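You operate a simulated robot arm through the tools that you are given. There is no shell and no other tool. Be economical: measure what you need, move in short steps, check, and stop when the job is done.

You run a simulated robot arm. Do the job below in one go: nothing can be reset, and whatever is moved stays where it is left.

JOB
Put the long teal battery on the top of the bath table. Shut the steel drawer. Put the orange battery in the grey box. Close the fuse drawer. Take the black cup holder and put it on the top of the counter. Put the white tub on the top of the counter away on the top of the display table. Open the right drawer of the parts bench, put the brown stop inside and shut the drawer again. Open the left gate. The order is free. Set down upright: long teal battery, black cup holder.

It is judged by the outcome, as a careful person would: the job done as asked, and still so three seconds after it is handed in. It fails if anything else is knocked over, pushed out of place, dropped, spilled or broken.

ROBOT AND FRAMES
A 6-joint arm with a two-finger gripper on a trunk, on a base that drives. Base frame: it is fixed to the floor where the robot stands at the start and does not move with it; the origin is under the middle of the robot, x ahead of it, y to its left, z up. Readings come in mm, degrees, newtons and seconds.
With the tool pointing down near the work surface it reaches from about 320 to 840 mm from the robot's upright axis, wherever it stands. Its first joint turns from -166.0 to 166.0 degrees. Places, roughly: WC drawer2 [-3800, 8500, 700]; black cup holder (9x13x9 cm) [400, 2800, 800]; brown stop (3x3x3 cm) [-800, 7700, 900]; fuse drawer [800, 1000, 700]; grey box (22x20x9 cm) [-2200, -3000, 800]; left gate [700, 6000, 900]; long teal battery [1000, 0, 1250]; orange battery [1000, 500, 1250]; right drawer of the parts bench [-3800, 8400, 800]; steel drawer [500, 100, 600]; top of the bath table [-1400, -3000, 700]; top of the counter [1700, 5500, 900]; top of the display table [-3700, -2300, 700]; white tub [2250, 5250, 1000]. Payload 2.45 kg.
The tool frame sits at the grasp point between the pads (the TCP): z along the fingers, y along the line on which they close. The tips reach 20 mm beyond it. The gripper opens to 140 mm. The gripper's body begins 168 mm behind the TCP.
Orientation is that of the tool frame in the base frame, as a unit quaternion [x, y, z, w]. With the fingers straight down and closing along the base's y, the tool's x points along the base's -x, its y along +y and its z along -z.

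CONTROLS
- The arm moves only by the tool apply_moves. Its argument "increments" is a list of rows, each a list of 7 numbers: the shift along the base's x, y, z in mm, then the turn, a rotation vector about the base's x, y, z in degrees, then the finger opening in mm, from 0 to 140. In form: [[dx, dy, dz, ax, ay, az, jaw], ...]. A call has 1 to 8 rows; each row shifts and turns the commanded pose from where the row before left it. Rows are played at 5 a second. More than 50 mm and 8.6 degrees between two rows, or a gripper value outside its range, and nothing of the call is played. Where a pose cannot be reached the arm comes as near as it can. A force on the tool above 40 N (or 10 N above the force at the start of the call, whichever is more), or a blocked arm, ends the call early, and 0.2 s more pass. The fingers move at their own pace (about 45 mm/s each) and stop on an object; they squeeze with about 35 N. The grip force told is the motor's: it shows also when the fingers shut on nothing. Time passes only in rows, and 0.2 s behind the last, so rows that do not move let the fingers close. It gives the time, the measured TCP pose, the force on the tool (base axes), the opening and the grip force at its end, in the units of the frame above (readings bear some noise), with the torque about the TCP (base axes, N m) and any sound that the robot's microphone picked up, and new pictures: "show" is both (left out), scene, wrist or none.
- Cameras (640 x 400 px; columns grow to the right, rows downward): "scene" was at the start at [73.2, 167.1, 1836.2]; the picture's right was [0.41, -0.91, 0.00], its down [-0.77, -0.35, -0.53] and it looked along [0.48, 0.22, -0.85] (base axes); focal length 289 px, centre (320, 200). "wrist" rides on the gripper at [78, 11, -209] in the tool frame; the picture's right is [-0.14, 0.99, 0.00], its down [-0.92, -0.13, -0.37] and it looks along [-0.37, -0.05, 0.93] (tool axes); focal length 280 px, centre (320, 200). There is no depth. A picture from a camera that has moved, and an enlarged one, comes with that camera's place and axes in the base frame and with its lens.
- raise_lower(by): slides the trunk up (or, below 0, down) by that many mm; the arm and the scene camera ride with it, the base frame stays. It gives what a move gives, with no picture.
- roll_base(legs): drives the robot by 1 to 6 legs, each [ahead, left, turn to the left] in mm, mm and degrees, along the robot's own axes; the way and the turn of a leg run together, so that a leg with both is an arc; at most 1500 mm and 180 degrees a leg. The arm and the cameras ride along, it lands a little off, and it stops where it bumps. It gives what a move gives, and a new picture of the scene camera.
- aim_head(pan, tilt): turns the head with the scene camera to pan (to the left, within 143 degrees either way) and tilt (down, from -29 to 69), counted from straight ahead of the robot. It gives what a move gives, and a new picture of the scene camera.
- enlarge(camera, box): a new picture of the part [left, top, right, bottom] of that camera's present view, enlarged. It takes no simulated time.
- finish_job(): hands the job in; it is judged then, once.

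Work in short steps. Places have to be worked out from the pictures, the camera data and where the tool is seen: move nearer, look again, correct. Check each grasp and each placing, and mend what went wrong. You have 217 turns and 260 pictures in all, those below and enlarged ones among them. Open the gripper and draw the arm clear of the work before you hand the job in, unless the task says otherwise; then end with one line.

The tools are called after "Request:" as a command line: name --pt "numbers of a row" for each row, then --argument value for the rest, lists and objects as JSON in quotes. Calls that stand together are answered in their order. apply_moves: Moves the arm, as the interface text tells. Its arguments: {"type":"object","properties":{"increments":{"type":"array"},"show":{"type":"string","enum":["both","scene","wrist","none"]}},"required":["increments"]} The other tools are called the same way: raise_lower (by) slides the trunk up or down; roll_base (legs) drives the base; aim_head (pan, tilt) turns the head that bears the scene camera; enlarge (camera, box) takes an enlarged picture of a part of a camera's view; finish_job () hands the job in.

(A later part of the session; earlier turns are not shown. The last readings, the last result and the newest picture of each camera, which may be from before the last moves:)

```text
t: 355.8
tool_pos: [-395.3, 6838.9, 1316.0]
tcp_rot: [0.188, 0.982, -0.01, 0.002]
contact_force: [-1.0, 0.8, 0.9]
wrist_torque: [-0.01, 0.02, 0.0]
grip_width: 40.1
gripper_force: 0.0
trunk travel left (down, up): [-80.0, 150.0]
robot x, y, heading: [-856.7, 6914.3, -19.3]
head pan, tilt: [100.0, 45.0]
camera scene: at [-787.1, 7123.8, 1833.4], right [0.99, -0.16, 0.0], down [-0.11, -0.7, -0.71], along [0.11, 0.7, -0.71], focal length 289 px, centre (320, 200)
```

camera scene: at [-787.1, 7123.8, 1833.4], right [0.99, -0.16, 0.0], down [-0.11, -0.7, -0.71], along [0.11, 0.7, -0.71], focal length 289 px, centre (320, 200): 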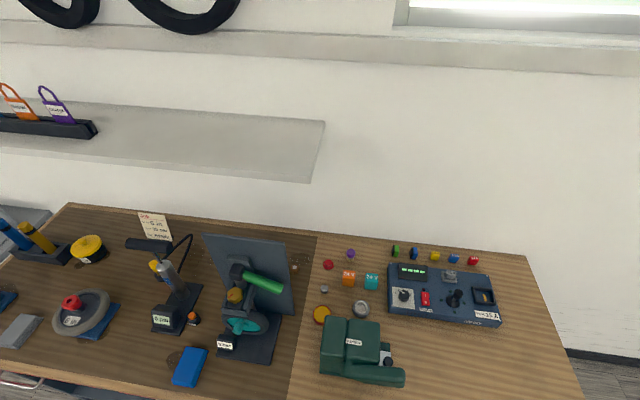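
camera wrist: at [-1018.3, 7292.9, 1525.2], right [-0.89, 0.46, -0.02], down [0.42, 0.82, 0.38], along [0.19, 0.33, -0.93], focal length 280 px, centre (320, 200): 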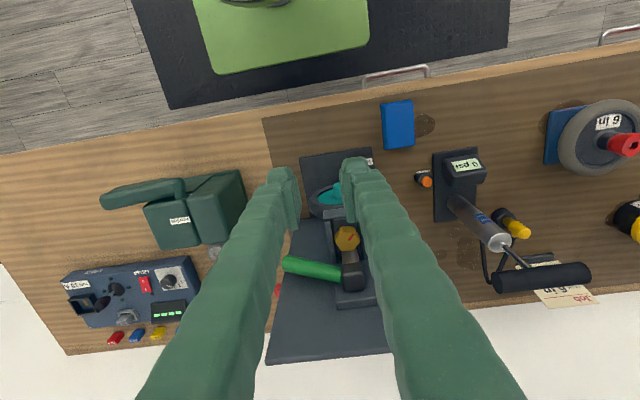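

The stop lies at D≈−3072 just behind the grinder board's edge and under a wall shelf, so I'll come in from the right with a tilted tool. First shift the base 90 mm ahead / 20 left, then swing the arm over the bench.

Request:
roll_base --legs '[[95, 20, 1.8]]'

Request:
apply_moves --pt "-2 46.2 0 0 0 0 70" --pt "-2 46.2 0 0 0 0 70" --pt "-2 46.2 0 0 0 0 70" --pt "-2 46.2 0 0 0 0 70" --pt "-12.6 43.3 0 0 0 0 70" --pt "-12.6 43.3 0 0 0 0 70" --pt "-12.6 43.3 0 0 0 0 70" --pt "-12.6 43.3 0 0 0 0 70" --show "none"

Request:
apply_moves --pt "-29.8 30.3 0 0 0 0 70" --pt "-29.8 30.3 0 0 0 0 70" --pt "-29.8 30.3 0 0 0 0 70" --pt "-29.8 30.3 0 0 0 0 70" --pt "-33.5 18.4 0 0 0 0 70" --pt "-33.5 18.4 0 0 0 0 70" --pt "-33.5 18.4 0 0 0 0 70" --pt "-33.5 18.4 0 0 0 0 70" --show "scene"

```text
t: 357.0
tool_pos: [-294.8, 6842.9, 1314.8]
tcp_rot: [0.173, 0.985, -0.011, 0.002]
contact_force: [-0.2, 0.0, 0.3]
wrist_torque: [0.05, 0.12, 0.01]
grip_width: 40.2
gripper_force: 0.1
trunk travel left (down, up): [-80.0, 150.0]
robot x, y, heading: [-757.8, 6905.3, -18.0]
head pan, tilt: [100.0, 45.0]
camera scene: at [-695.0, 7114.9, 1833.4], right [0.99, -0.13, 0.0], down [-0.09, -0.7, -0.71], along [0.09, 0.7, -0.71], focal length 289 px, centre (320, 200)
```

scene: 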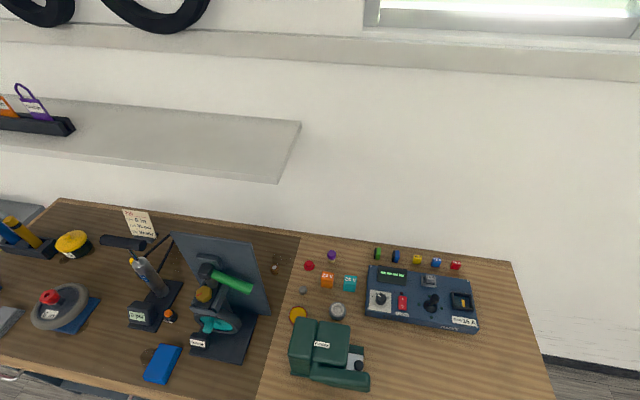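

```text
t: 358.8
tool_pos: [-356.2, 7198.5, 1318.1]
tcp_rot: [0.173, 0.985, -0.011, 0.001]
contact_force: [0.2, 0.0, 0.0]
wrist_torque: [-0.02, -0.03, 0.03]
grip_width: 70.1
gripper_force: 0.0
trunk travel left (down, up): [-80.0, 150.0]
robot x, y, heading: [-765.1, 6905.2, -17.6]
head pan, tilt: [100.0, 45.0]
```

```text
t: 360.4
tool_pos: [-485.8, 7341.5, 1331.7]
tcp_rot: [0.262, 0.965, 0.005, 0.004]
contact_force: [-0.3, 0.9, -0.4]
wrist_torque: [0.04, -0.01, 0.0]
grip_width: 70.1
gripper_force: 0.1
trunk travel left (down, up): [-80.0, 150.0]
robot x, y, heading: [-760.0, 6904.9, -17.6]
head pan, tilt: [100.0, 45.0]
stopped in row 8: the arm was blocked; the commanded pose is now the measured one
camera scene: at [-696.6, 7114.8, 1833.4], right [0.99, -0.13, 0.0], down [-0.09, -0.7, -0.71], along [0.09, 0.7, -0.71], focal length 289 px, centre (320, 200)
```

scene: 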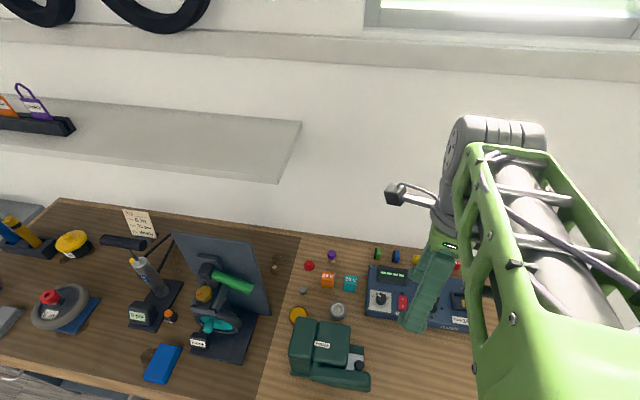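

The arm is blocked by the head mast on this side. I'll bring the arm back in front and turn the base the other way round, so the bench is on my right.

Request:
apply_moves --pt "32.5 -35.8 0 0 0 3.3 70" --pt "32.5 -35.8 0 0 0 3.3 70" --pt "32.5 -35.8 0 0 0 3.3 70" --pt "32.5 -35.8 0 0 0 0 70" --pt "12.6 -43.3 0 0 0 0 70" --pt "12.6 -43.3 0 0 0 0 70" --pt "12.6 -43.3 0 0 0 0 70" --pt "12.6 -43.3 0 0 0 0 70" --show "none"

Request:
apply_moves --pt "2 -46.2 0 0 0 0 70" --pt "2 -46.2 0 0 0 0 70" --pt "2 -46.2 0 0 0 0 70" --pt "2 -46.2 0 0 0 0 70" --show "none"

Request:
roll_base --legs '[[0, -170, 0], [0, 0, 180], [0, -140, 0]]'

Request:
aim_head --pan -90 --tilt 45

```text
t: 362.2
tool_pos: [-311.0, 7024.0, 1328.7]
tcp_rot: [0.176, 0.984, 0.006, 0.004]
contact_force: [0.0, -1.0, 0.3]
wrist_torque: [-0.01, 0.01, 0.0]
grip_width: 70.0
gripper_force: 0.2
trunk travel left (down, up): [-80.0, 150.0]
robot x, y, heading: [-759.3, 6907.9, -17.5]
head pan, tilt: [100.0, 45.0]
```

```text
t: 363.2
tool_pos: [-302.4, 6839.7, 1331.7]
tcp_rot: [0.175, 0.985, 0.005, 0.003]
contact_force: [0.5, 0.1, 0.0]
wrist_torque: [0.04, -0.01, 0.02]
grip_width: 70.2
gripper_force: 0.1
trunk travel left (down, up): [-80.0, 150.0]
robot x, y, heading: [-761.0, 6904.0, -17.7]
head pan, tilt: [100.0, 45.0]
```

```text
t: 374.1
tool_pos: [-1219.8, 6958.0, 1329.8]
tcp_rot: [0.981, -0.195, -0.003, 0.004]
contact_force: [0.8, 0.5, -0.5]
wrist_torque: [-0.03, 0.06, -0.02]
grip_width: 70.0
gripper_force: 0.0
trunk travel left (down, up): [-80.0, 150.0]
robot x, y, heading: [-763.2, 6876.3, 159.8]
head pan, tilt: [100.0, 45.0]
camera scene: at [-833.8, 6666.8, 1833.5], right [-0.99, 0.17, 0.0], down [0.12, 0.7, -0.71], along [-0.12, -0.7, -0.71], focal length 289 px, centre (320, 200)
```

scene: 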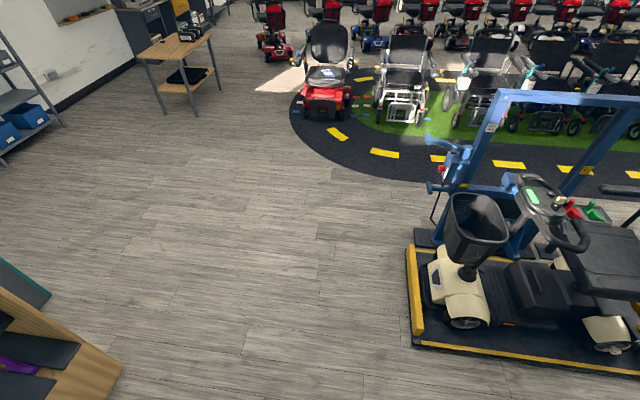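

```text
t: 376.9
tool_pos: [-1218.5, 6958.2, 1331.1]
tcp_rot: [0.981, -0.195, -0.003, 0.004]
contact_force: [0.3, 0.7, -0.1]
wrist_torque: [-0.02, -0.06, 0.03]
grip_width: 70.1
gripper_force: 0.0
trunk travel left (down, up): [-80.0, 150.0]
robot x, y, heading: [-762.5, 6879.4, 160.2]
head pan, tilt: [-90.0, 45.0]
camera scene: at [-792.6, 6822.9, 1833.4], right [0.94, -0.34, 0.0], down [-0.24, -0.67, -0.71], along [0.24, 0.67, -0.71], focal length 289 px, centre (320, 200)
```

scene: 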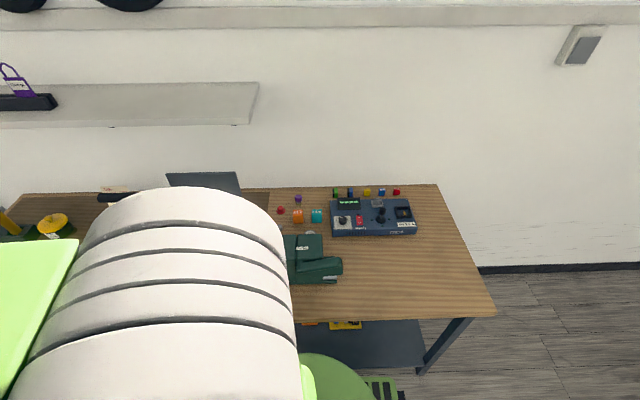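

Now the bench is on the right, away from the mast. Straighten/sidestep slightly, then swing the arm over the bench.

Request:
roll_base --legs '[[0, -25, 2.3]]'

Request:
apply_moves --pt "18.3 38.7 0 0 0 0 70" --pt "18.3 38.7 0 0 0 0 70" --pt "18.3 38.7 0 0 0 0 70" --pt "18.3 38.7 0 0 0 0 70" --pt "18.3 38.7 0 0 0 0 70" --pt "29.9 28.3 0 0 0 0 70" --pt "29.9 28.3 0 0 0 0 70" --pt "29.9 28.3 0 0 0 0 70" --show "none"

Request:
apply_moves --pt "29.9 28.3 0 0 0 0 70" --pt "29.9 28.3 0 0 0 0 70" --pt "37.1 18 0 0 0 0 70" --pt "37.1 18 0 0 0 0 70" --pt "37.1 18 0 0 0 0 70" --pt "37.1 18 0 0 0 0 70" --show "both"

```text
t: 377.8
tool_pos: [-1214.5, 6963.8, 1330.7]
tcp_rot: [0.984, -0.176, -0.003, 0.005]
contact_force: [-0.2, 0.2, -0.4]
wrist_torque: [-0.02, 0.02, 0.0]
grip_width: 70.3
gripper_force: 0.0
trunk travel left (down, up): [-80.0, 150.0]
robot x, y, heading: [-751.2, 6898.4, 162.5]
head pan, tilt: [-90.0, 45.0]
camera scene: at [-782.4, 6845.5, 1833.5], right [0.95, -0.3, 0.0], down [-0.21, -0.67, -0.71], along [0.21, 0.67, -0.71], focal length 289 px, centre (320, 200)
```

scene: 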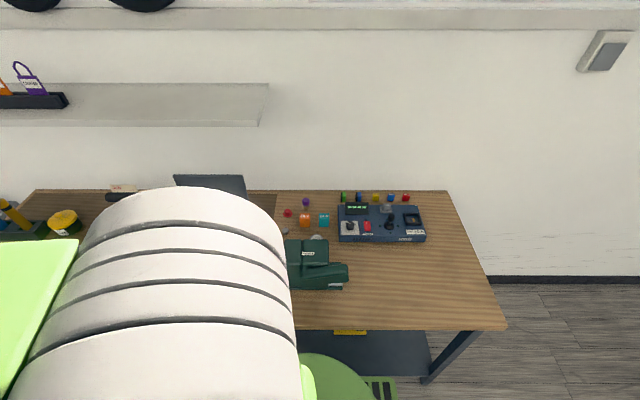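

```text
t: 379.6
tool_pos: [-1031.1, 7241.7, 1329.5]
tcp_rot: [0.984, -0.176, -0.002, 0.006]
contact_force: [0.2, -0.4, 0.5]
wrist_torque: [0.0, 0.01, 0.0]
grip_width: 70.0
gripper_force: 0.0
trunk travel left (down, up): [-80.0, 150.0]
robot x, y, heading: [-758.3, 6898.3, 162.5]
head pan, tilt: [-90.0, 45.0]
```

```text
t: 381.0
tool_pos: [-824.5, 7372.6, 1329.7]
tcp_rot: [0.985, -0.175, -0.003, 0.006]
contact_force: [-0.1, 0.5, -0.8]
wrist_torque: [-0.02, 0.02, -0.01]
grip_width: 70.1
gripper_force: 0.1
trunk travel left (down, up): [-80.0, 150.0]
robot x, y, heading: [-758.6, 6900.6, 162.7]
head pan, tilt: [-90.0, 45.0]
camera scene: at [-781.9, 6845.5, 1833.4], right [0.95, -0.3, 0.0], down [-0.21, -0.67, -0.71], along [0.21, 0.67, -0.71], focal length 289 px, centre (320, 200)
camera wrist: at [-752.5, 7337.5, 1540.1], right [-0.47, -0.88, 0.01], down [-0.82, 0.44, 0.37], along [-0.33, 0.16, -0.93], focal length 280 px, centre (320, 200)
```

scene: 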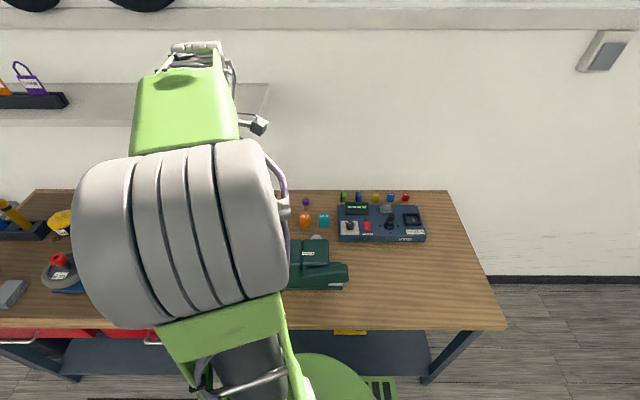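
wrist: 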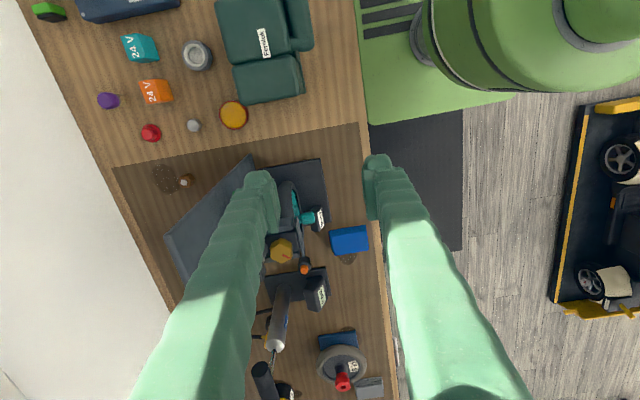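

Request:
enlarge --camera "wrist" --box '[130, 130, 322, 250]'

```text
3.33 times, centred on (226, 190) of wrist
camera zoom: at [-752.5, 7337.5, 1540.1], right [-0.47, -0.88, 0.01], down [-0.82, 0.44, 0.37], along [-0.33, 0.16, -0.93], focal length 935 px, centre (633, 233)
```

zoom: 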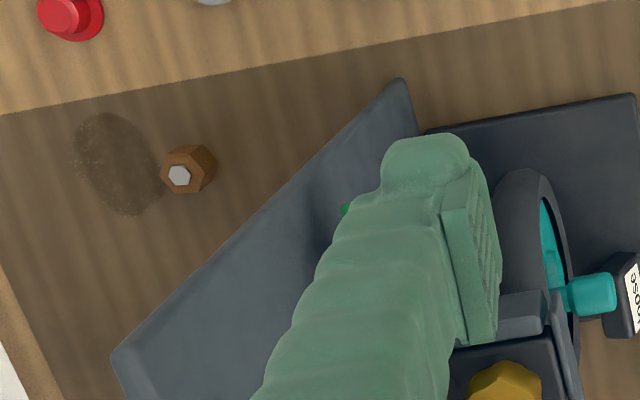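

The grinder board is tall (top z≈1340, right edge D≈−3015), stop is behind it. I tilt the tool 35° to point toward −d and come round the board's right edge.

Request:
apply_moves --pt "33.2 13.5 -14 2.1 6.7 0 60" --pt "33.2 13.5 -14 2.1 6.7 0 60" --pt "33.2 13.5 -14 2.1 6.7 0 60" --pt "33.2 13.5 -14 2.1 6.7 0 60" --pt "33.2 13.5 -14 2.1 6.7 0 60" --show "wrist"

```text
t: 382.2
tool_pos: [-658.0, 7439.7, 1260.0]
tcp_rot: [0.938, -0.165, -0.303, -0.035]
contact_force: [-0.9, 0.1, 0.2]
wrist_torque: [0.02, 0.06, 0.01]
grip_width: 59.8
gripper_force: 0.1
trunk travel left (down, up): [-80.0, 150.0]
robot x, y, heading: [-754.0, 6903.9, 162.6]
head pan, tilt: [-90.0, 45.0]
camera wrist: at [-486.0, 7372.9, 1386.4], right [-0.43, -0.89, 0.12], down [-0.45, 0.33, 0.83], along [-0.78, 0.31, -0.55], focal length 280 px, centre (320, 200)
```

wrist: 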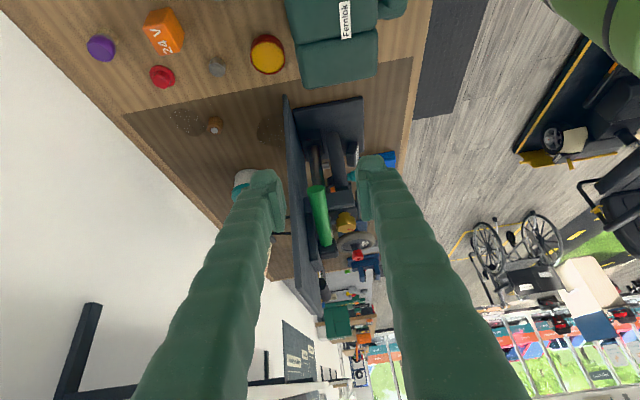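

Request:
apply_moves --pt "4.2 38.3 -25 0 0 0 60" --pt "4.2 38.3 -25 0 0 0 60" --pt "4.2 38.3 -25 0 0 0 60" --pt "4.2 38.3 -25 0 0 0 60" --pt "4.2 38.3 -25 0 0 0 60" --pt "4.2 38.3 -25 0 0 0 60" --show "wrist"

```text
t: 383.6
tool_pos: [-636.0, 7668.3, 1110.5]
tcp_rot: [0.938, -0.166, -0.302, -0.033]
contact_force: [0.7, 0.9, 0.1]
wrist_torque: [-0.06, -0.03, 0.02]
grip_width: 60.3
gripper_force: 0.0
trunk travel left (down, up): [-80.0, 150.0]
robot x, y, heading: [-755.8, 6900.9, 162.3]
head pan, tilt: [-90.0, 45.0]
camera wrist: at [-463.8, 7602.1, 1236.8], right [-0.43, -0.89, 0.12], down [-0.45, 0.33, 0.83], along [-0.78, 0.3, -0.55], focal length 280 px, centre (320, 200)
```

wrist: 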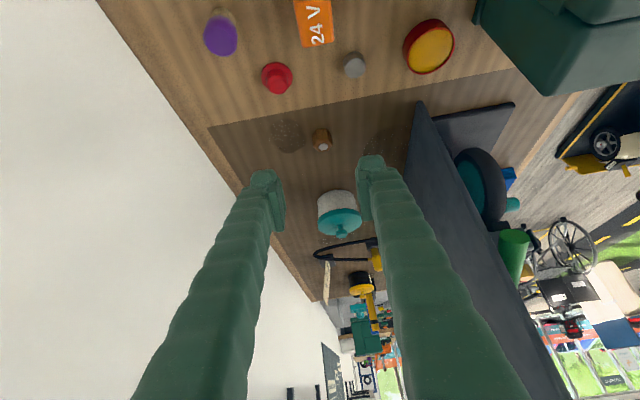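

The stop lies exactly along the tool axis. Advance most of the way and check.

Request:
apply_moves --pt "-24.7 7.2 -35.5 0 0 0 60" --pt "-24.7 7.2 -35.5 0 0 0 60" --pt "-24.7 7.2 -35.5 0 0 0 60" --pt "-24.7 7.2 -35.5 0 0 0 60" --pt "-17 5 -25 0 0 0 60" --show "wrist"

```text
t: 384.8
tool_pos: [-748.4, 7699.3, 945.8]
tcp_rot: [0.938, -0.165, -0.302, -0.033]
contact_force: [0.3, 0.1, 0.1]
wrist_torque: [-0.02, 0.02, -0.02]
grip_width: 60.1
gripper_force: 0.1
trunk travel left (down, up): [-80.0, 150.0]
robot x, y, heading: [-754.5, 6895.8, 162.4]
head pan, tilt: [-90.0, 45.0]
camera wrist: at [-576.9, 7634.3, 1071.9], right [-0.43, -0.89, 0.12], down [-0.46, 0.33, 0.83], along [-0.78, 0.31, -0.55], focal length 280 px, centre (320, 200)
```

wrist: 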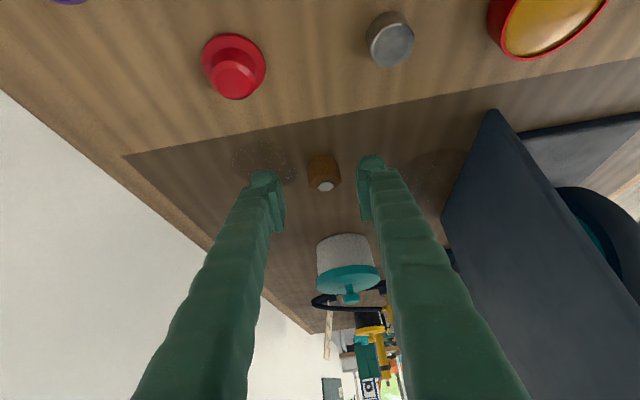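

Request:
apply_moves --pt "-20 6 -24 0 0 0 60" --pt "-19 6 -22 0 0 0 60" --show "wrist"

```text
t: 385.4
tool_pos: [-783.4, 7712.5, 904.9]
tcp_rot: [0.938, -0.166, -0.302, -0.038]
contact_force: [14.3, -11.0, 28.7]
wrist_torque: [0.7, -0.83, -0.83]
grip_width: 57.7
gripper_force: 0.0
trunk travel left (down, up): [-80.0, 150.0]
robot x, y, heading: [-753.1, 6903.3, 162.4]
head pan, tilt: [-90.0, 45.0]
camera wrist: at [-611.3, 7644.7, 1030.9], right [-0.44, -0.89, 0.11], down [-0.45, 0.32, 0.83], along [-0.78, 0.31, -0.55], focal length 280 px, centre (320, 200)
```

wrist: 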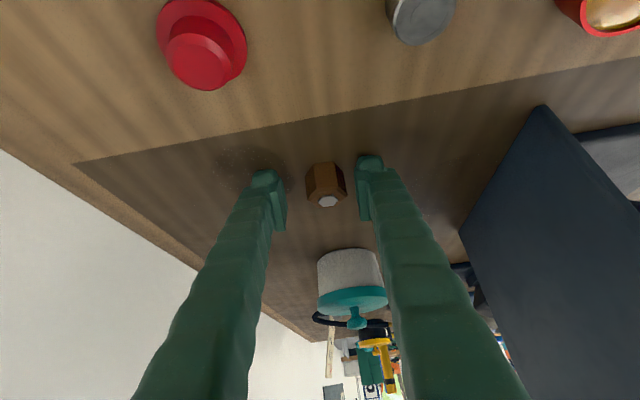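

Fingertips touch the bench; raise 4 mm and close.

Request:
apply_moves --pt "0 0 5 0 0 0 60" --pt "0 0 0 0 0 0 0" --pt "0 0 0 0 0 0 0" --pt "0 0 0 0 0 0 0" --show "none"

Request:
apply_moves --pt "20 -6 28 0 0 0 0" --pt "24.7 -7.2 35.5 0 0 0 0" --show "wrist"

```text
t: 386.4
tool_pos: [-789.2, 7713.5, 906.1]
tcp_rot: [0.938, -0.165, -0.303, -0.034]
contact_force: [4.6, 12.0, 17.8]
wrist_torque: [0.49, -0.23, 0.04]
grip_width: 28.0
gripper_force: 29.6
trunk travel left (down, up): [-80.0, 150.0]
robot x, y, heading: [-752.9, 6900.6, 162.7]
head pan, tilt: [-90.0, 45.0]
```

```text
t: 387.0
tool_pos: [-740.4, 7697.8, 967.3]
tcp_rot: [0.938, -0.166, -0.302, -0.032]
contact_force: [0.8, 0.8, 0.2]
wrist_torque: [0.01, -0.02, 0.0]
grip_width: 27.6
gripper_force: 35.0
trunk travel left (down, up): [-80.0, 150.0]
robot x, y, heading: [-756.1, 6898.5, 162.5]
head pan, tilt: [-90.0, 45.0]
camera wrist: at [-568.8, 7632.6, 1093.8], right [-0.43, -0.89, 0.12], down [-0.45, 0.33, 0.83], along [-0.78, 0.3, -0.55], focal length 280 px, centre (320, 200)
```

wrist: 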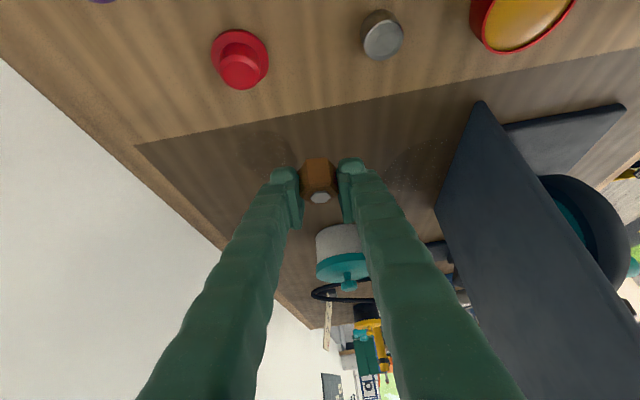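

Stop is held (27.6 mm). I withdraw by the same path and straighten the tool.

Request:
apply_moves --pt "26.2 -8.3 38 0 0 0 0" --pt "26.2 -8.3 38 0 0 0 0" --pt "26.2 -8.3 38 0 0 0 0" --pt "26.2 -8.3 38 0 0 0 0" --pt "-4.2 -38.3 25 0 0 0 0" --pt "-4.2 -38.3 25 0 0 0 0" --pt "-4.2 -38.3 25 0 0 0 0" --pt "-4.2 -38.3 25 0 0 0 0" --show "none"

Request:
apply_moves --pt "-4.2 -38.3 25 0 0 0 0" --pt "-4.2 -38.3 25 0 0 0 0" --pt "-12 -38 10 -2.1 -6.7 0 0" --pt "-12 -38 10 -2.1 -6.7 0 0" --pt "-40 -15 0 -2.1 -6.7 0 0" --pt "-40 -15 0 -2.1 -6.7 0 0" --pt "-40 -15 0 -2.1 -6.7 0 0" --show "none"

Request:
apply_moves --pt "-44 -10 0 0 0 0 0" --pt "-44 -15 0 0 0 0 0" --pt "-40 -25 0 0 0 0 0" --pt "-35 -30 0 0 0 0 0" --pt "-30 -35 0 0 0 0 0" --pt "-30 -35 0 0 0 0 0" --show "wrist"

```text
t: 388.8
tool_pos: [-657.0, 7511.5, 1220.1]
tcp_rot: [0.938, -0.165, -0.302, -0.035]
contact_force: [-0.2, -0.2, 0.8]
wrist_torque: [0.05, -0.06, 0.02]
grip_width: 28.0
gripper_force: 35.0
trunk travel left (down, up): [-80.0, 150.0]
robot x, y, heading: [-756.2, 6896.9, 162.6]
head pan, tilt: [-90.0, 45.0]
```

```text
t: 390.4
tool_pos: [-808.6, 7315.6, 1288.7]
tcp_rot: [0.984, -0.175, -0.002, 0.005]
contact_force: [0.6, 1.0, 0.0]
wrist_torque: [-0.02, -0.03, -0.01]
grip_width: 28.2
gripper_force: 34.9
trunk travel left (down, up): [-80.0, 150.0]
robot x, y, heading: [-757.1, 6904.1, 162.5]
head pan, tilt: [-90.0, 45.0]
```

```text
t: 391.8
tool_pos: [-1033.5, 7165.5, 1284.1]
tcp_rot: [0.984, -0.175, 0.0, 0.008]
contact_force: [0.0, -0.6, -0.4]
wrist_torque: [0.06, -0.03, 0.0]
grip_width: 27.7
gripper_force: 35.1
trunk travel left (down, up): [-80.0, 150.0]
robot x, y, heading: [-759.7, 6899.9, 162.7]
head pan, tilt: [-90.0, 45.0]
camera wrist: at [-963.1, 7132.4, 1494.4], right [-0.47, -0.88, 0.01], down [-0.82, 0.44, 0.36], along [-0.33, 0.16, -0.93], focal length 280 px, centre (320, 200)
```

wrist: 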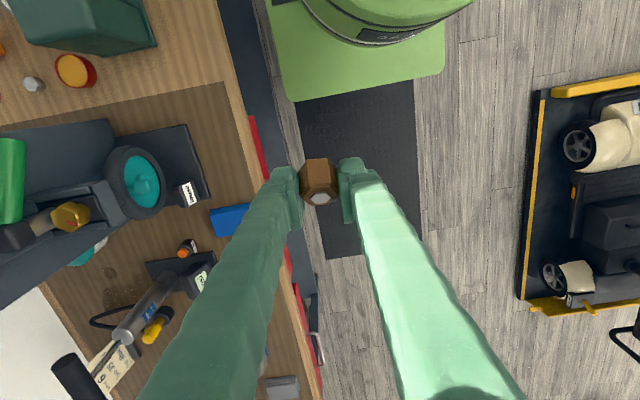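

Held well. Now look along the corridor toward the parts bench.

Request:
roll_base --legs '[[0, 260, 0]]'

Request:
aim_head --pan -15 --tilt 20

```text
t: 394.6
tool_pos: [-1110.9, 6919.7, 1283.7]
tcp_rot: [0.985, -0.175, 0.002, 0.009]
contact_force: [-0.3, -0.1, 0.5]
wrist_torque: [0.03, -0.02, -0.01]
grip_width: 27.9
gripper_force: 35.2
trunk travel left (down, up): [-80.0, 150.0]
robot x, y, heading: [-834.4, 6652.8, 162.5]
head pan, tilt: [-90.0, 45.0]
camera scene: at [-882.7, 6600.4, 1833.4], right [1.0, -0.03, 0.0], down [-0.02, -0.71, -0.71], along [0.02, 0.71, -0.71], focal length 289 px, centre (320, 200)
```

scene: 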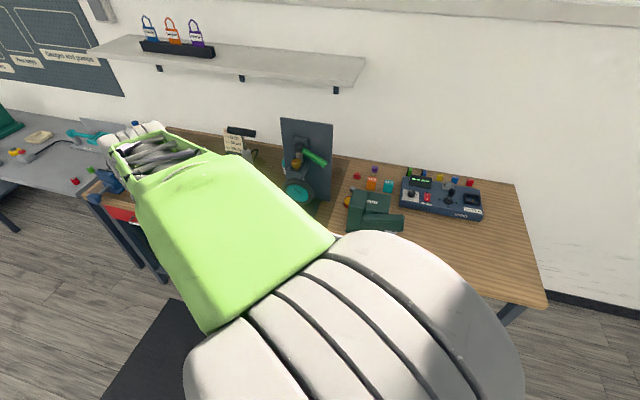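

```text
t: 396.1
tool_pos: [-1110.3, 6919.0, 1280.2]
tcp_rot: [0.985, -0.174, 0.004, 0.011]
contact_force: [-0.9, 0.2, -0.1]
wrist_torque: [-0.01, -0.06, 0.05]
grip_width: 27.9
gripper_force: 35.1
trunk travel left (down, up): [-80.0, 150.0]
robot x, y, heading: [-833.5, 6652.2, 162.6]
head pan, tilt: [-15.0, 20.0]
camera scene: at [-967.0, 6563.9, 1872.1], right [0.48, 0.88, 0.0], down [0.3, -0.16, -0.94], along [-0.83, 0.45, -0.34], focal length 289 px, centre (320, 200)
```

scene: 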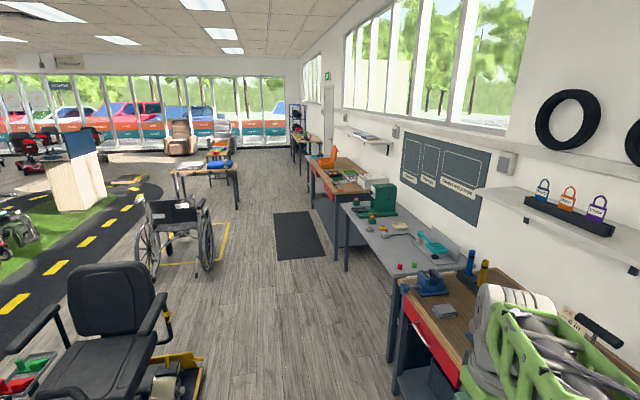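

Corridor is clear; drive along it to just before the parts bench.

Request:
roll_base --legs '[[1300, 0, 0], [1300, 0, 0]]'

Request:
aim_head --pan -40 --tilt 40

```text
t: 408.7
tool_pos: [-3563.8, 7705.6, 1280.4]
tcp_rot: [0.983, -0.184, 0.004, 0.012]
contact_force: [-0.6, -0.5, -0.5]
wrist_torque: [0.0, -0.01, 0.0]
grip_width: 28.0
gripper_force: 34.6
trunk travel left (down, up): [-80.0, 150.0]
robot x, y, heading: [-3291.4, 7431.8, 161.3]
head pan, tilt: [-15.0, 20.0]
camera scene: at [-3435.5, 7327.7, 1872.1], right [0.27, 0.96, 0.0], down [0.33, -0.09, -0.94], along [-0.9, 0.26, -0.34], focal length 289 px, centre (320, 200)
```

scene: 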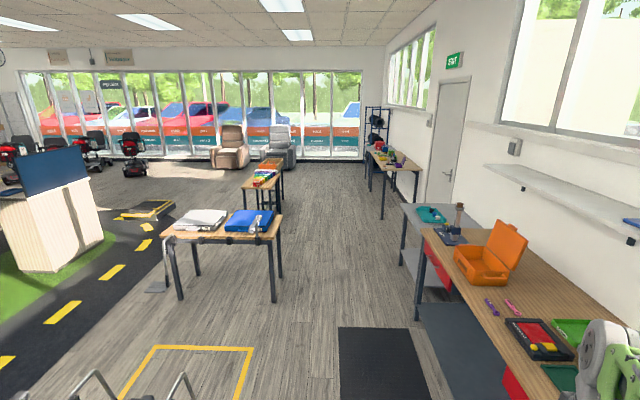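

```text
t: 409.6
tool_pos: [-3563.3, 7706.1, 1279.9]
tcp_rot: [0.983, -0.183, 0.006, 0.012]
contact_force: [1.0, -0.2, -1.8]
wrist_torque: [0.12, 0.13, -0.02]
grip_width: 27.9
gripper_force: 34.8
trunk travel left (down, up): [-80.0, 150.0]
robot x, y, heading: [-3293.2, 7431.9, 161.4]
head pan, tilt: [-40.0, 40.0]
camera scene: at [-3428.1, 7322.4, 1840.8], right [0.24, 0.97, 0.0], down [0.62, -0.15, -0.77], along [-0.74, 0.18, -0.64], focal length 289 px, centre (320, 200)
```

scene: 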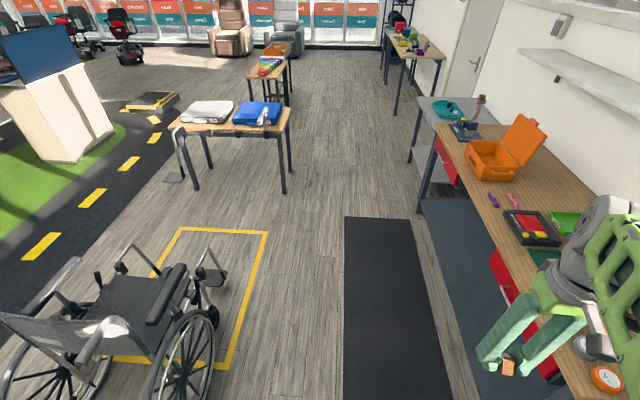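

The forearm presses against the head, so I move the arm to the front, then advance 600 and turn to face the parts bench.

Request:
apply_moves --pt "-31 -26 0 0 0 0 0" --pt "-31 -26 0 0 0 0 0" --pt "-31 -26 0 0 0 0 0" --pt "-31 -26 0 0 0 0 0" --pt "-31 -26 0 0 0 0 0" --show "none"

Request:
roll_base --legs '[[620, 0, 1.2], [0, 0, -90]]'

Request:
aim_head --pan 0 --tilt 45

```text
t: 410.8
tool_pos: [-3720.7, 7576.0, 1280.4]
tcp_rot: [0.983, -0.184, 0.004, 0.012]
contact_force: [-0.3, -0.7, -1.0]
wrist_torque: [-0.02, -0.02, -0.01]
grip_width: 28.1
gripper_force: 34.6
trunk travel left (down, up): [-80.0, 150.0]
robot x, y, heading: [-3288.6, 7433.0, 161.2]
head pan, tilt: [-40.0, 40.0]
```

```text
t: 418.0
tool_pos: [-3751.1, 8055.0, 1280.3]
tcp_rot: [-0.579, 0.815, 0.005, -0.011]
contact_force: [0.0, -0.3, 0.4]
wrist_torque: [0.01, -0.02, 0.0]
grip_width: 28.1
gripper_force: 34.9
trunk travel left (down, up): [-80.0, 150.0]
robot x, y, heading: [-3875.4, 7620.1, 73.6]
head pan, tilt: [-40.0, 40.0]
camera scene: at [-3938.4, 7718.4, 1840.7], right [0.55, -0.83, 0.0], down [-0.54, -0.35, -0.77], along [0.64, 0.42, -0.64], focal length 289 px, centre (320, 200)
```

scene: 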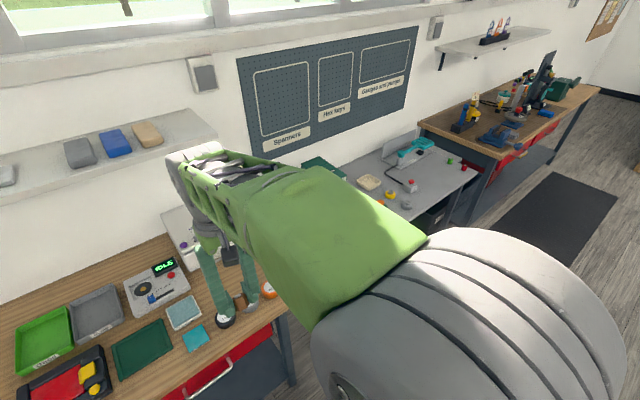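

```text
t: 419.1
tool_pos: [-3750.9, 8056.0, 1281.5]
tcp_rot: [-0.579, 0.815, 0.004, -0.011]
contact_force: [0.6, 0.1, -0.2]
wrist_torque: [0.01, -0.01, 0.01]
grip_width: 27.9
gripper_force: 35.1
trunk travel left (down, up): [-80.0, 150.0]
robot x, y, heading: [-3881.1, 7621.4, 73.2]
head pan, tilt: [0.0, 45.0]
camera scene: at [-3986.2, 7749.4, 1833.4], right [0.96, -0.28, 0.0], down [-0.2, -0.68, -0.71], along [0.2, 0.68, -0.71], focal length 289 px, centre (320, 200)
```

scene: 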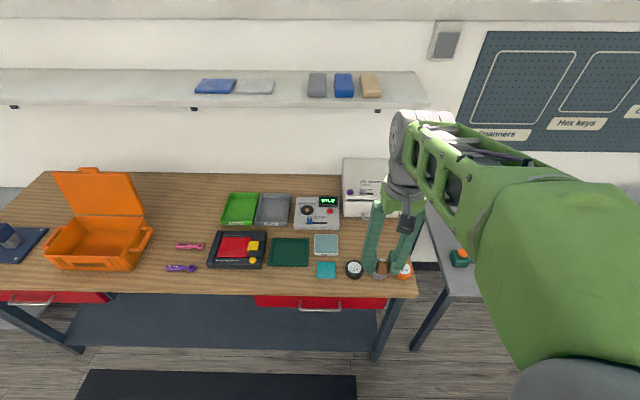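

The parts bench: right drawer is the red front with handle ≈ (−3851, 8209, ~780). I'll first set the stop down on free bench space, tilting the tool as it was when gripped.

Request:
apply_moves --pt "-21 22.3 -33 0 0 0 0" --pt "-21 22.3 -33 0 0 0 0" --pt "-21 22.3 -33 6.7 -2.1 0 0" --pt "-21 22.3 -33 6.7 -2.1 0 0" --pt "-21 22.3 -33 6.7 -2.1 0 0" --pt "-21 22.3 -33 6.7 -2.1 0 0" --pt "-21 22.3 -33 6.7 -2.1 0 0" --pt "-21 22.3 -33 0 0 0 0" --show "wrist"

```text
t: 420.9
tool_pos: [-3919.7, 8232.9, 1016.4]
tcp_rot: [-0.553, 0.781, 0.18, 0.23]
contact_force: [-0.9, 1.9, 1.0]
wrist_torque: [-0.31, -0.24, -0.2]
grip_width: 28.0
gripper_force: 34.7
trunk travel left (down, up): [-80.0, 150.0]
robot x, y, heading: [-3879.7, 7622.6, 73.6]
head pan, tilt: [0.0, 45.0]
camera wrist: at [-3985.1, 8065.0, 1146.6], right [-0.9, 0.43, 0.1], down [0.32, 0.48, 0.82], along [0.3, 0.77, -0.57], focal length 280 px, centre (320, 200)
```

wrist: 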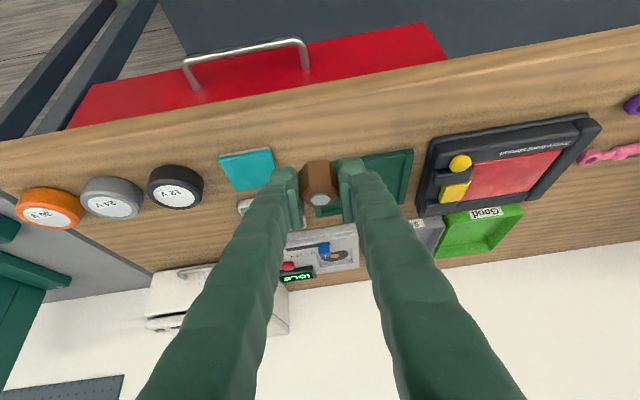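

Request:
apply_moves --pt "4.4 14 -33 0 0 0 0" --pt "4.4 14 -33 0 0 0 0" --pt "4.4 14 -25 0 0 0 0" --pt "0 0 -6 0 0 0 0" --pt "0 0 -5 0 0 0 0" --pt "0 0 -4 0 0 0 0" --pt "0 0 -4 0 0 0 0" --show "wrist"

```text
t: 422.5
tool_pos: [-3907.0, 8276.5, 907.7]
tcp_rot: [-0.557, 0.777, 0.186, 0.23]
contact_force: [0.2, 0.6, 0.1]
wrist_torque: [-0.01, 0.03, 0.0]
grip_width: 27.9
gripper_force: 35.1
trunk travel left (down, up): [-80.0, 150.0]
robot x, y, heading: [-3880.3, 7627.1, 73.6]
head pan, tilt: [0.0, 45.0]
camera wrist: at [-3970.4, 8105.5, 1037.6], right [-0.9, 0.42, 0.11], down [0.32, 0.48, 0.82], along [0.29, 0.77, -0.56], focal length 280 px, centre (320, 200)
```

wrist: 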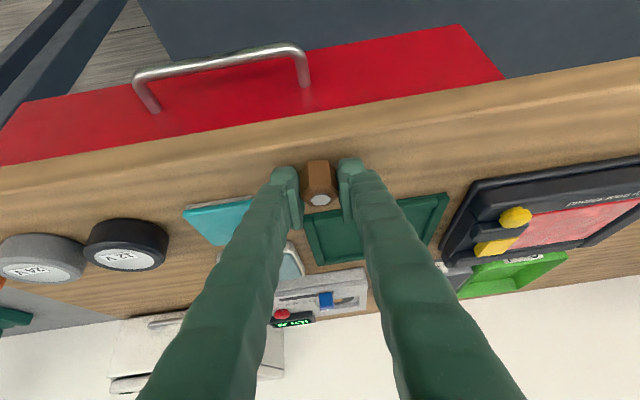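

Request:
apply_moves --pt "0 0 -6 0 0 0 0" --pt "0 0 -6 0 0 0 0" --pt "0 0 -6 0 0 0 0" --pt "0 0 -5 0 0 0 0" --pt "0 0 -5 0 0 0 0" --pt "0 0 -5 0 0 0 0" --pt "0 0 -5 0 0 0 0" --pt "0 0 -5 0 0 0 0" --show "none"

```text
t: 423.1
tool_pos: [-3907.1, 8275.8, 904.8]
tcp_rot: [-0.555, 0.776, 0.187, 0.233]
contact_force: [-1.0, -16.7, 28.4]
wrist_torque: [-0.63, -0.56, -0.33]
grip_width: 27.7
gripper_force: 34.8
trunk travel left (down, up): [-80.0, 150.0]
robot x, y, heading: [-3879.7, 7618.2, 73.9]
head pan, tilt: [0.0, 45.0]
stopped in row 2: the force on the tool passed its limit at 49 N (the readings are from after the stop); the commanded pose is now the measured one
```

Contact. Release the stop gently and withdraw along the tool axis.

Request:
apply_moves --pt "0 0 2 0 0 0 45" --pt "0 0 0 0 0 0 60" --pt "-6 -18 30 0 0 0 60" --pt "-8 -24 40 0 0 0 60" --pt "-8 -24 40 0 0 0 60" --show "wrist"

```text
t: 424.3
tool_pos: [-3926.9, 8210.6, 1015.7]
tcp_rot: [-0.556, 0.776, 0.186, 0.233]
contact_force: [-0.2, -0.3, -0.1]
wrist_torque: [0.06, -0.04, 0.0]
grip_width: 60.0
gripper_force: 0.0
trunk travel left (down, up): [-80.0, 150.0]
robot x, y, heading: [-3877.1, 7622.3, 73.4]
head pan, tilt: [0.0, 45.0]
camera wrist: at [-3992.0, 8040.4, 1144.8], right [-0.9, 0.42, 0.11], down [0.32, 0.47, 0.82], along [0.29, 0.78, -0.56], focal length 280 px, centre (320, 200)
```

wrist: 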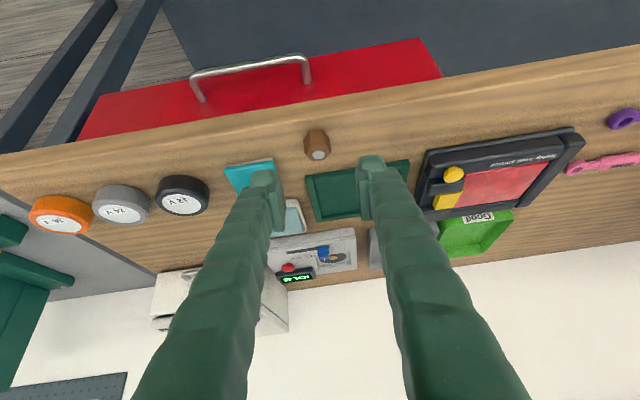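

The stop stands on the bench. Next the drawer: I back off 105 and 160 left so the handle (≈(−3878, 8182, 837)) is straight ahead, then roll the tool so the fingers close vertically.

Request:
roll_base --legs '[[-105, 160, -0.9]]'

Request:
apply_moves --pt "17.7 -10.3 0 -1.41 -4.48 6.7 60" --pt "17.7 -10.3 0 -1.41 -4.48 6.7 60" --pt "17.7 -10.3 0 -1.41 -4.48 6.7 60" --pt "17.7 -10.3 0 -1.41 -4.48 6.7 60" --pt "17.7 -10.3 0 -1.41 -4.48 6.7 60" --pt "17.7 -10.3 0 -1.41 -4.48 6.7 40" --pt "17.7 -10.3 0 -1.41 -4.48 6.7 40" --pt "17.7 -10.3 0 -1.41 -4.48 6.7 40" --show "none"

Request:
apply_moves --pt "17.7 -10.3 0 -1.41 -4.48 6.7 40" --pt "17.7 -10.3 0 -1.41 -4.48 6.7 40" --pt "17.7 -10.3 0 -1.41 -4.48 6.7 40" --pt "0 0 0 7.5 -2.36 0 40" --pt "0 0 0 7.5 -2.36 0 40" --pt "0 0 0 7.5 -2.36 0 40" --pt "0 0 0 7.5 -2.36 0 40" --show "both"

```text
t: 426.3
tool_pos: [-4100.8, 8159.4, 1015.3]
tcp_rot: [-0.55, 0.781, 0.184, 0.234]
contact_force: [0.8, -0.4, 0.4]
wrist_torque: [0.02, 0.0, 0.02]
grip_width: 60.0
gripper_force: 0.1
trunk travel left (down, up): [-80.0, 150.0]
robot x, y, heading: [-4062.8, 7570.7, 72.5]
head pan, tilt: [0.0, 45.0]
camera scene: at [-4166.5, 7697.2, 1833.4], right [0.95, -0.3, 0.0], down [-0.21, -0.67, -0.71], along [0.21, 0.68, -0.71], focal length 289 px, centre (320, 200)
```

scene: 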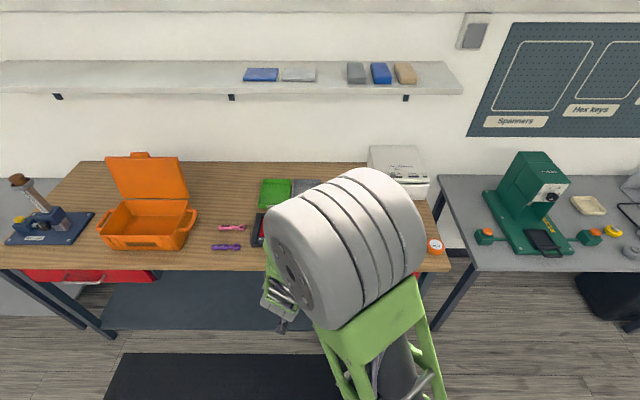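

```text
t: 428.1
tool_pos: [-3958.5, 8113.9, 1014.4]
tcp_rot: [0.885, -0.36, -0.022, -0.294]
contact_force: [0.0, 0.3, 1.0]
wrist_torque: [0.0, 0.0, 0.02]
grip_width: 40.4
gripper_force: 0.0
out of reach, approached as far as the arm can: row 5, 6, 7, 8
trunk travel left (down, up): [-80.0, 150.0]
robot x, y, heading: [-4058.5, 7569.5, 72.9]
head pan, tilt: [0.0, 45.0]
```

```text
t: 429.7
tool_pos: [-3942.5, 8200.0, 1026.0]
tcp_rot: [0.825, -0.147, 0.077, -0.539]
contact_force: [0.1, -0.4, 0.1]
wrist_torque: [0.0, -0.05, 0.0]
grip_width: 39.9
gripper_force: 0.0
out of reach, approached as far as the arm can: row 1, 2, 3, 4, 5, 6, 7
trunk travel left (down, up): [-80.0, 150.0]
robot x, y, heading: [-4058.9, 7568.5, 72.5]
head pan, tilt: [0.0, 45.0]
camera scene: at [-4166.1, 7698.1, 1833.3], right [0.95, -0.3, 0.0], down [-0.21, -0.68, -0.71], along [0.21, 0.67, -0.71], focal length 289 px, centre (320, 200)
camera wrist: at [-3930.6, 7990.1, 1098.9], right [-0.29, -0.32, -0.9], down [-0.95, 0.03, 0.3], along [-0.07, 0.95, -0.32], focal length 280 px, centre (320, 200)
```

scene: 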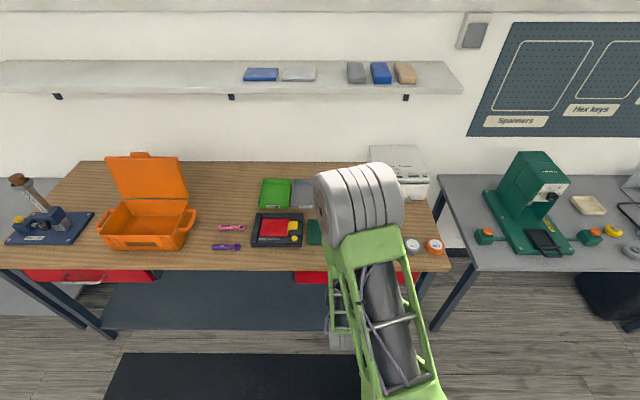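
wrist: 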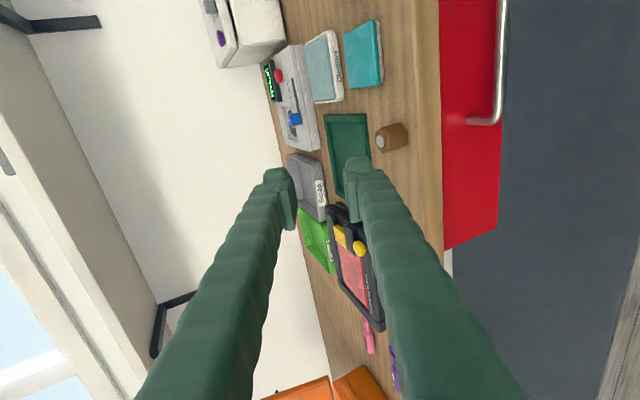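

The tool is now pointing forward with fingers closing almost vertically. Lower the trunk and back 60 mm to give the arm room.

Request:
roll_base --legs '[[-60, 0, 0]]'

Request:
raise_lower --by -80

Request:
apply_moves --pt "5 -5 -10 0 0 0 40" --show "wrist"

```text
t: 430.7
tool_pos: [-3959.6, 8141.5, 1026.9]
tcp_rot: [0.825, -0.149, 0.077, -0.54]
contact_force: [-0.2, -0.2, 0.6]
wrist_torque: [0.01, 0.03, 0.03]
grip_width: 40.0
gripper_force: 0.0
trunk travel left (down, up): [-80.0, 150.0]
robot x, y, heading: [-4077.3, 7513.2, 72.4]
head pan, tilt: [0.0, 45.0]
camera scene: at [-4184.4, 7638.6, 1833.6], right [0.95, -0.3, 0.0], down [-0.21, -0.67, -0.71], along [0.21, 0.68, -0.71], focal length 289 px, centre (320, 200)
```

scene: 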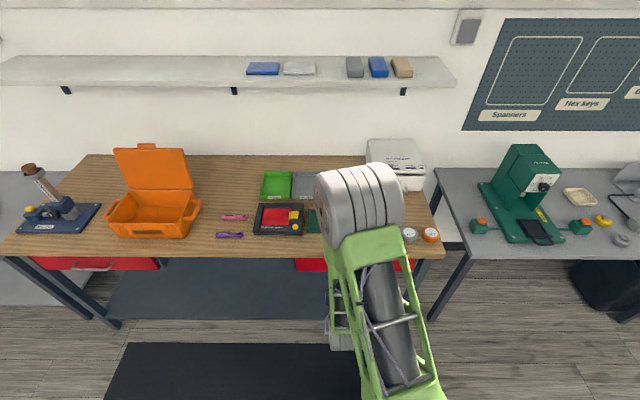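

```text
t: 431.8
tool_pos: [-3960.4, 8143.3, 946.3]
tcp_rot: [0.825, -0.148, 0.076, -0.54]
contact_force: [0.0, 0.0, -0.3]
wrist_torque: [0.0, 0.03, 0.01]
grip_width: 40.0
gripper_force: 0.1
trunk travel left (down, up): [0.0, 230.0]
robot x, y, heading: [-4081.9, 7511.9, 72.6]
head pan, tilt: [0.0, 45.0]
```

```text
t: 432.2
tool_pos: [-3956.5, 8137.3, 936.6]
tcp_rot: [0.825, -0.15, 0.08, -0.539]
contact_force: [-0.3, 1.3, -0.6]
wrist_torque: [0.0, 0.04, 0.02]
grip_width: 39.7
gripper_force: 0.2
trunk travel left (down, up): [0.0, 230.0]
robot x, y, heading: [-4079.6, 7508.1, 72.7]
head pan, tilt: [0.0, 45.0]
camera wrist: at [-3945.7, 7927.0, 1009.7], right [-0.29, -0.32, -0.9], down [-0.96, 0.04, 0.29], along [-0.06, 0.95, -0.32], focal length 280 px, centre (320, 200)
```

wrist: 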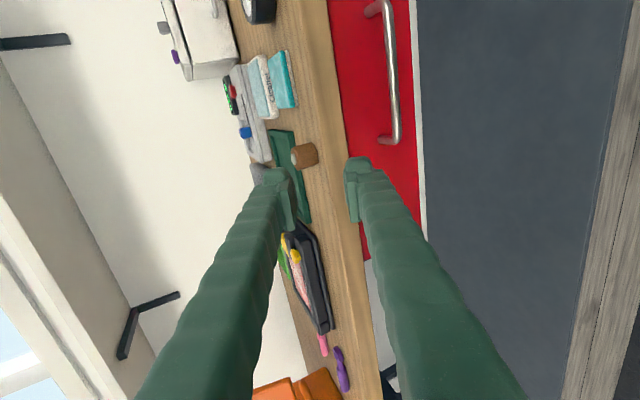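

Handle re-triangulated: ≈ (−3849, 8208, 784), under the bench edge. I go down in front of it.

Request:
apply_moves --pt "20.6 -2.8 -35.5 0 0 0 40" --pt "20.6 -2.8 -35.5 0 0 0 40" --pt "20.6 -2.8 -35.5 0 0 0 40" --pt "20.6 -2.8 -35.5 0 0 0 40" --show "wrist"

```text
t: 433.2
tool_pos: [-3952.4, 8132.0, 793.8]
tcp_rot: [0.824, -0.152, 0.084, -0.54]
contact_force: [-0.5, -0.3, 0.2]
wrist_torque: [-0.02, 0.0, 0.01]
grip_width: 40.1
gripper_force: 0.1
out of reach, approached as far as the arm can: row 1, 2, 3, 4
trunk travel left (down, up): [0.0, 230.0]
robot x, y, heading: [-4075.8, 7510.7, 72.6]
head pan, tilt: [0.0, 45.0]
camera wrist: at [-3944.2, 7920.6, 866.6], right [-0.29, -0.32, -0.9], down [-0.96, 0.04, 0.29], along [-0.05, 0.95, -0.32], focal length 280 px, centre (320, 200)
```

wrist: 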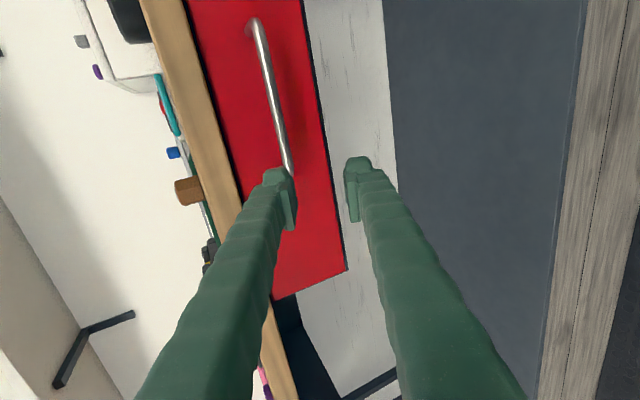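

Handle confirmed at (−3845, 8208, 786); the arm can't go further right in this posture, so I shift the base 76 mm right.

Request:
roll_base --legs '[[0, -76, 0]]'

Request:
apply_moves --pt "0 0 -2 0 0 0 40" --show "wrist"

```text
t: 434.6
tool_pos: [-3882.1, 8109.2, 793.2]
tcp_rot: [0.824, -0.152, 0.084, -0.54]
contact_force: [0.7, 0.4, -0.7]
wrist_torque: [-0.01, 0.02, 0.0]
grip_width: 40.0
gripper_force: 0.0
trunk travel left (down, up): [0.0, 230.0]
robot x, y, heading: [-4003.9, 7491.6, 72.7]
head pan, tilt: [0.0, 45.0]
camera scene: at [-4112.3, 7617.3, 1753.5], right [0.95, -0.3, 0.0], down [-0.21, -0.68, -0.71], along [0.21, 0.68, -0.71], focal length 289 px, centre (320, 200)
```

scene: 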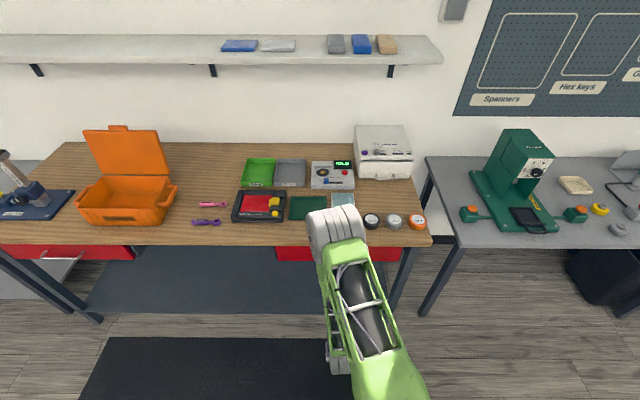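

```text
t: 435.0
tool_pos: [-3882.5, 8108.6, 790.7]
tcp_rot: [0.824, -0.151, 0.084, -0.539]
contact_force: [0.1, -0.4, -0.7]
wrist_torque: [0.0, 0.02, -0.02]
grip_width: 39.8
gripper_force: 0.1
trunk travel left (down, up): [0.0, 230.0]
robot x, y, heading: [-4005.1, 7486.6, 72.6]
head pan, tilt: [0.0, 45.0]
camera wrist: at [-3873.5, 7897.9, 864.5], right [-0.29, -0.32, -0.9], down [-0.96, 0.04, 0.29], along [-0.05, 0.95, -0.32], focal length 280 px, centre (320, 200)
```

wrist: 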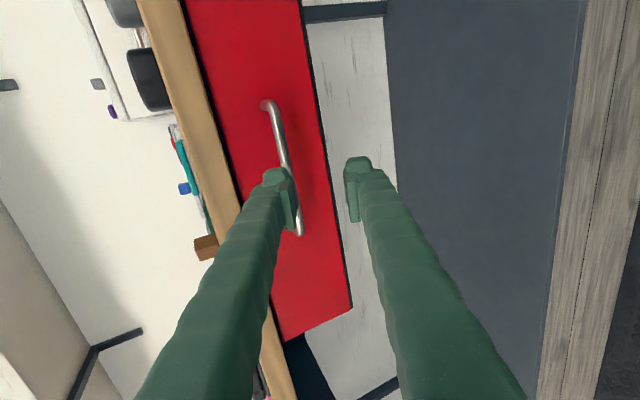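

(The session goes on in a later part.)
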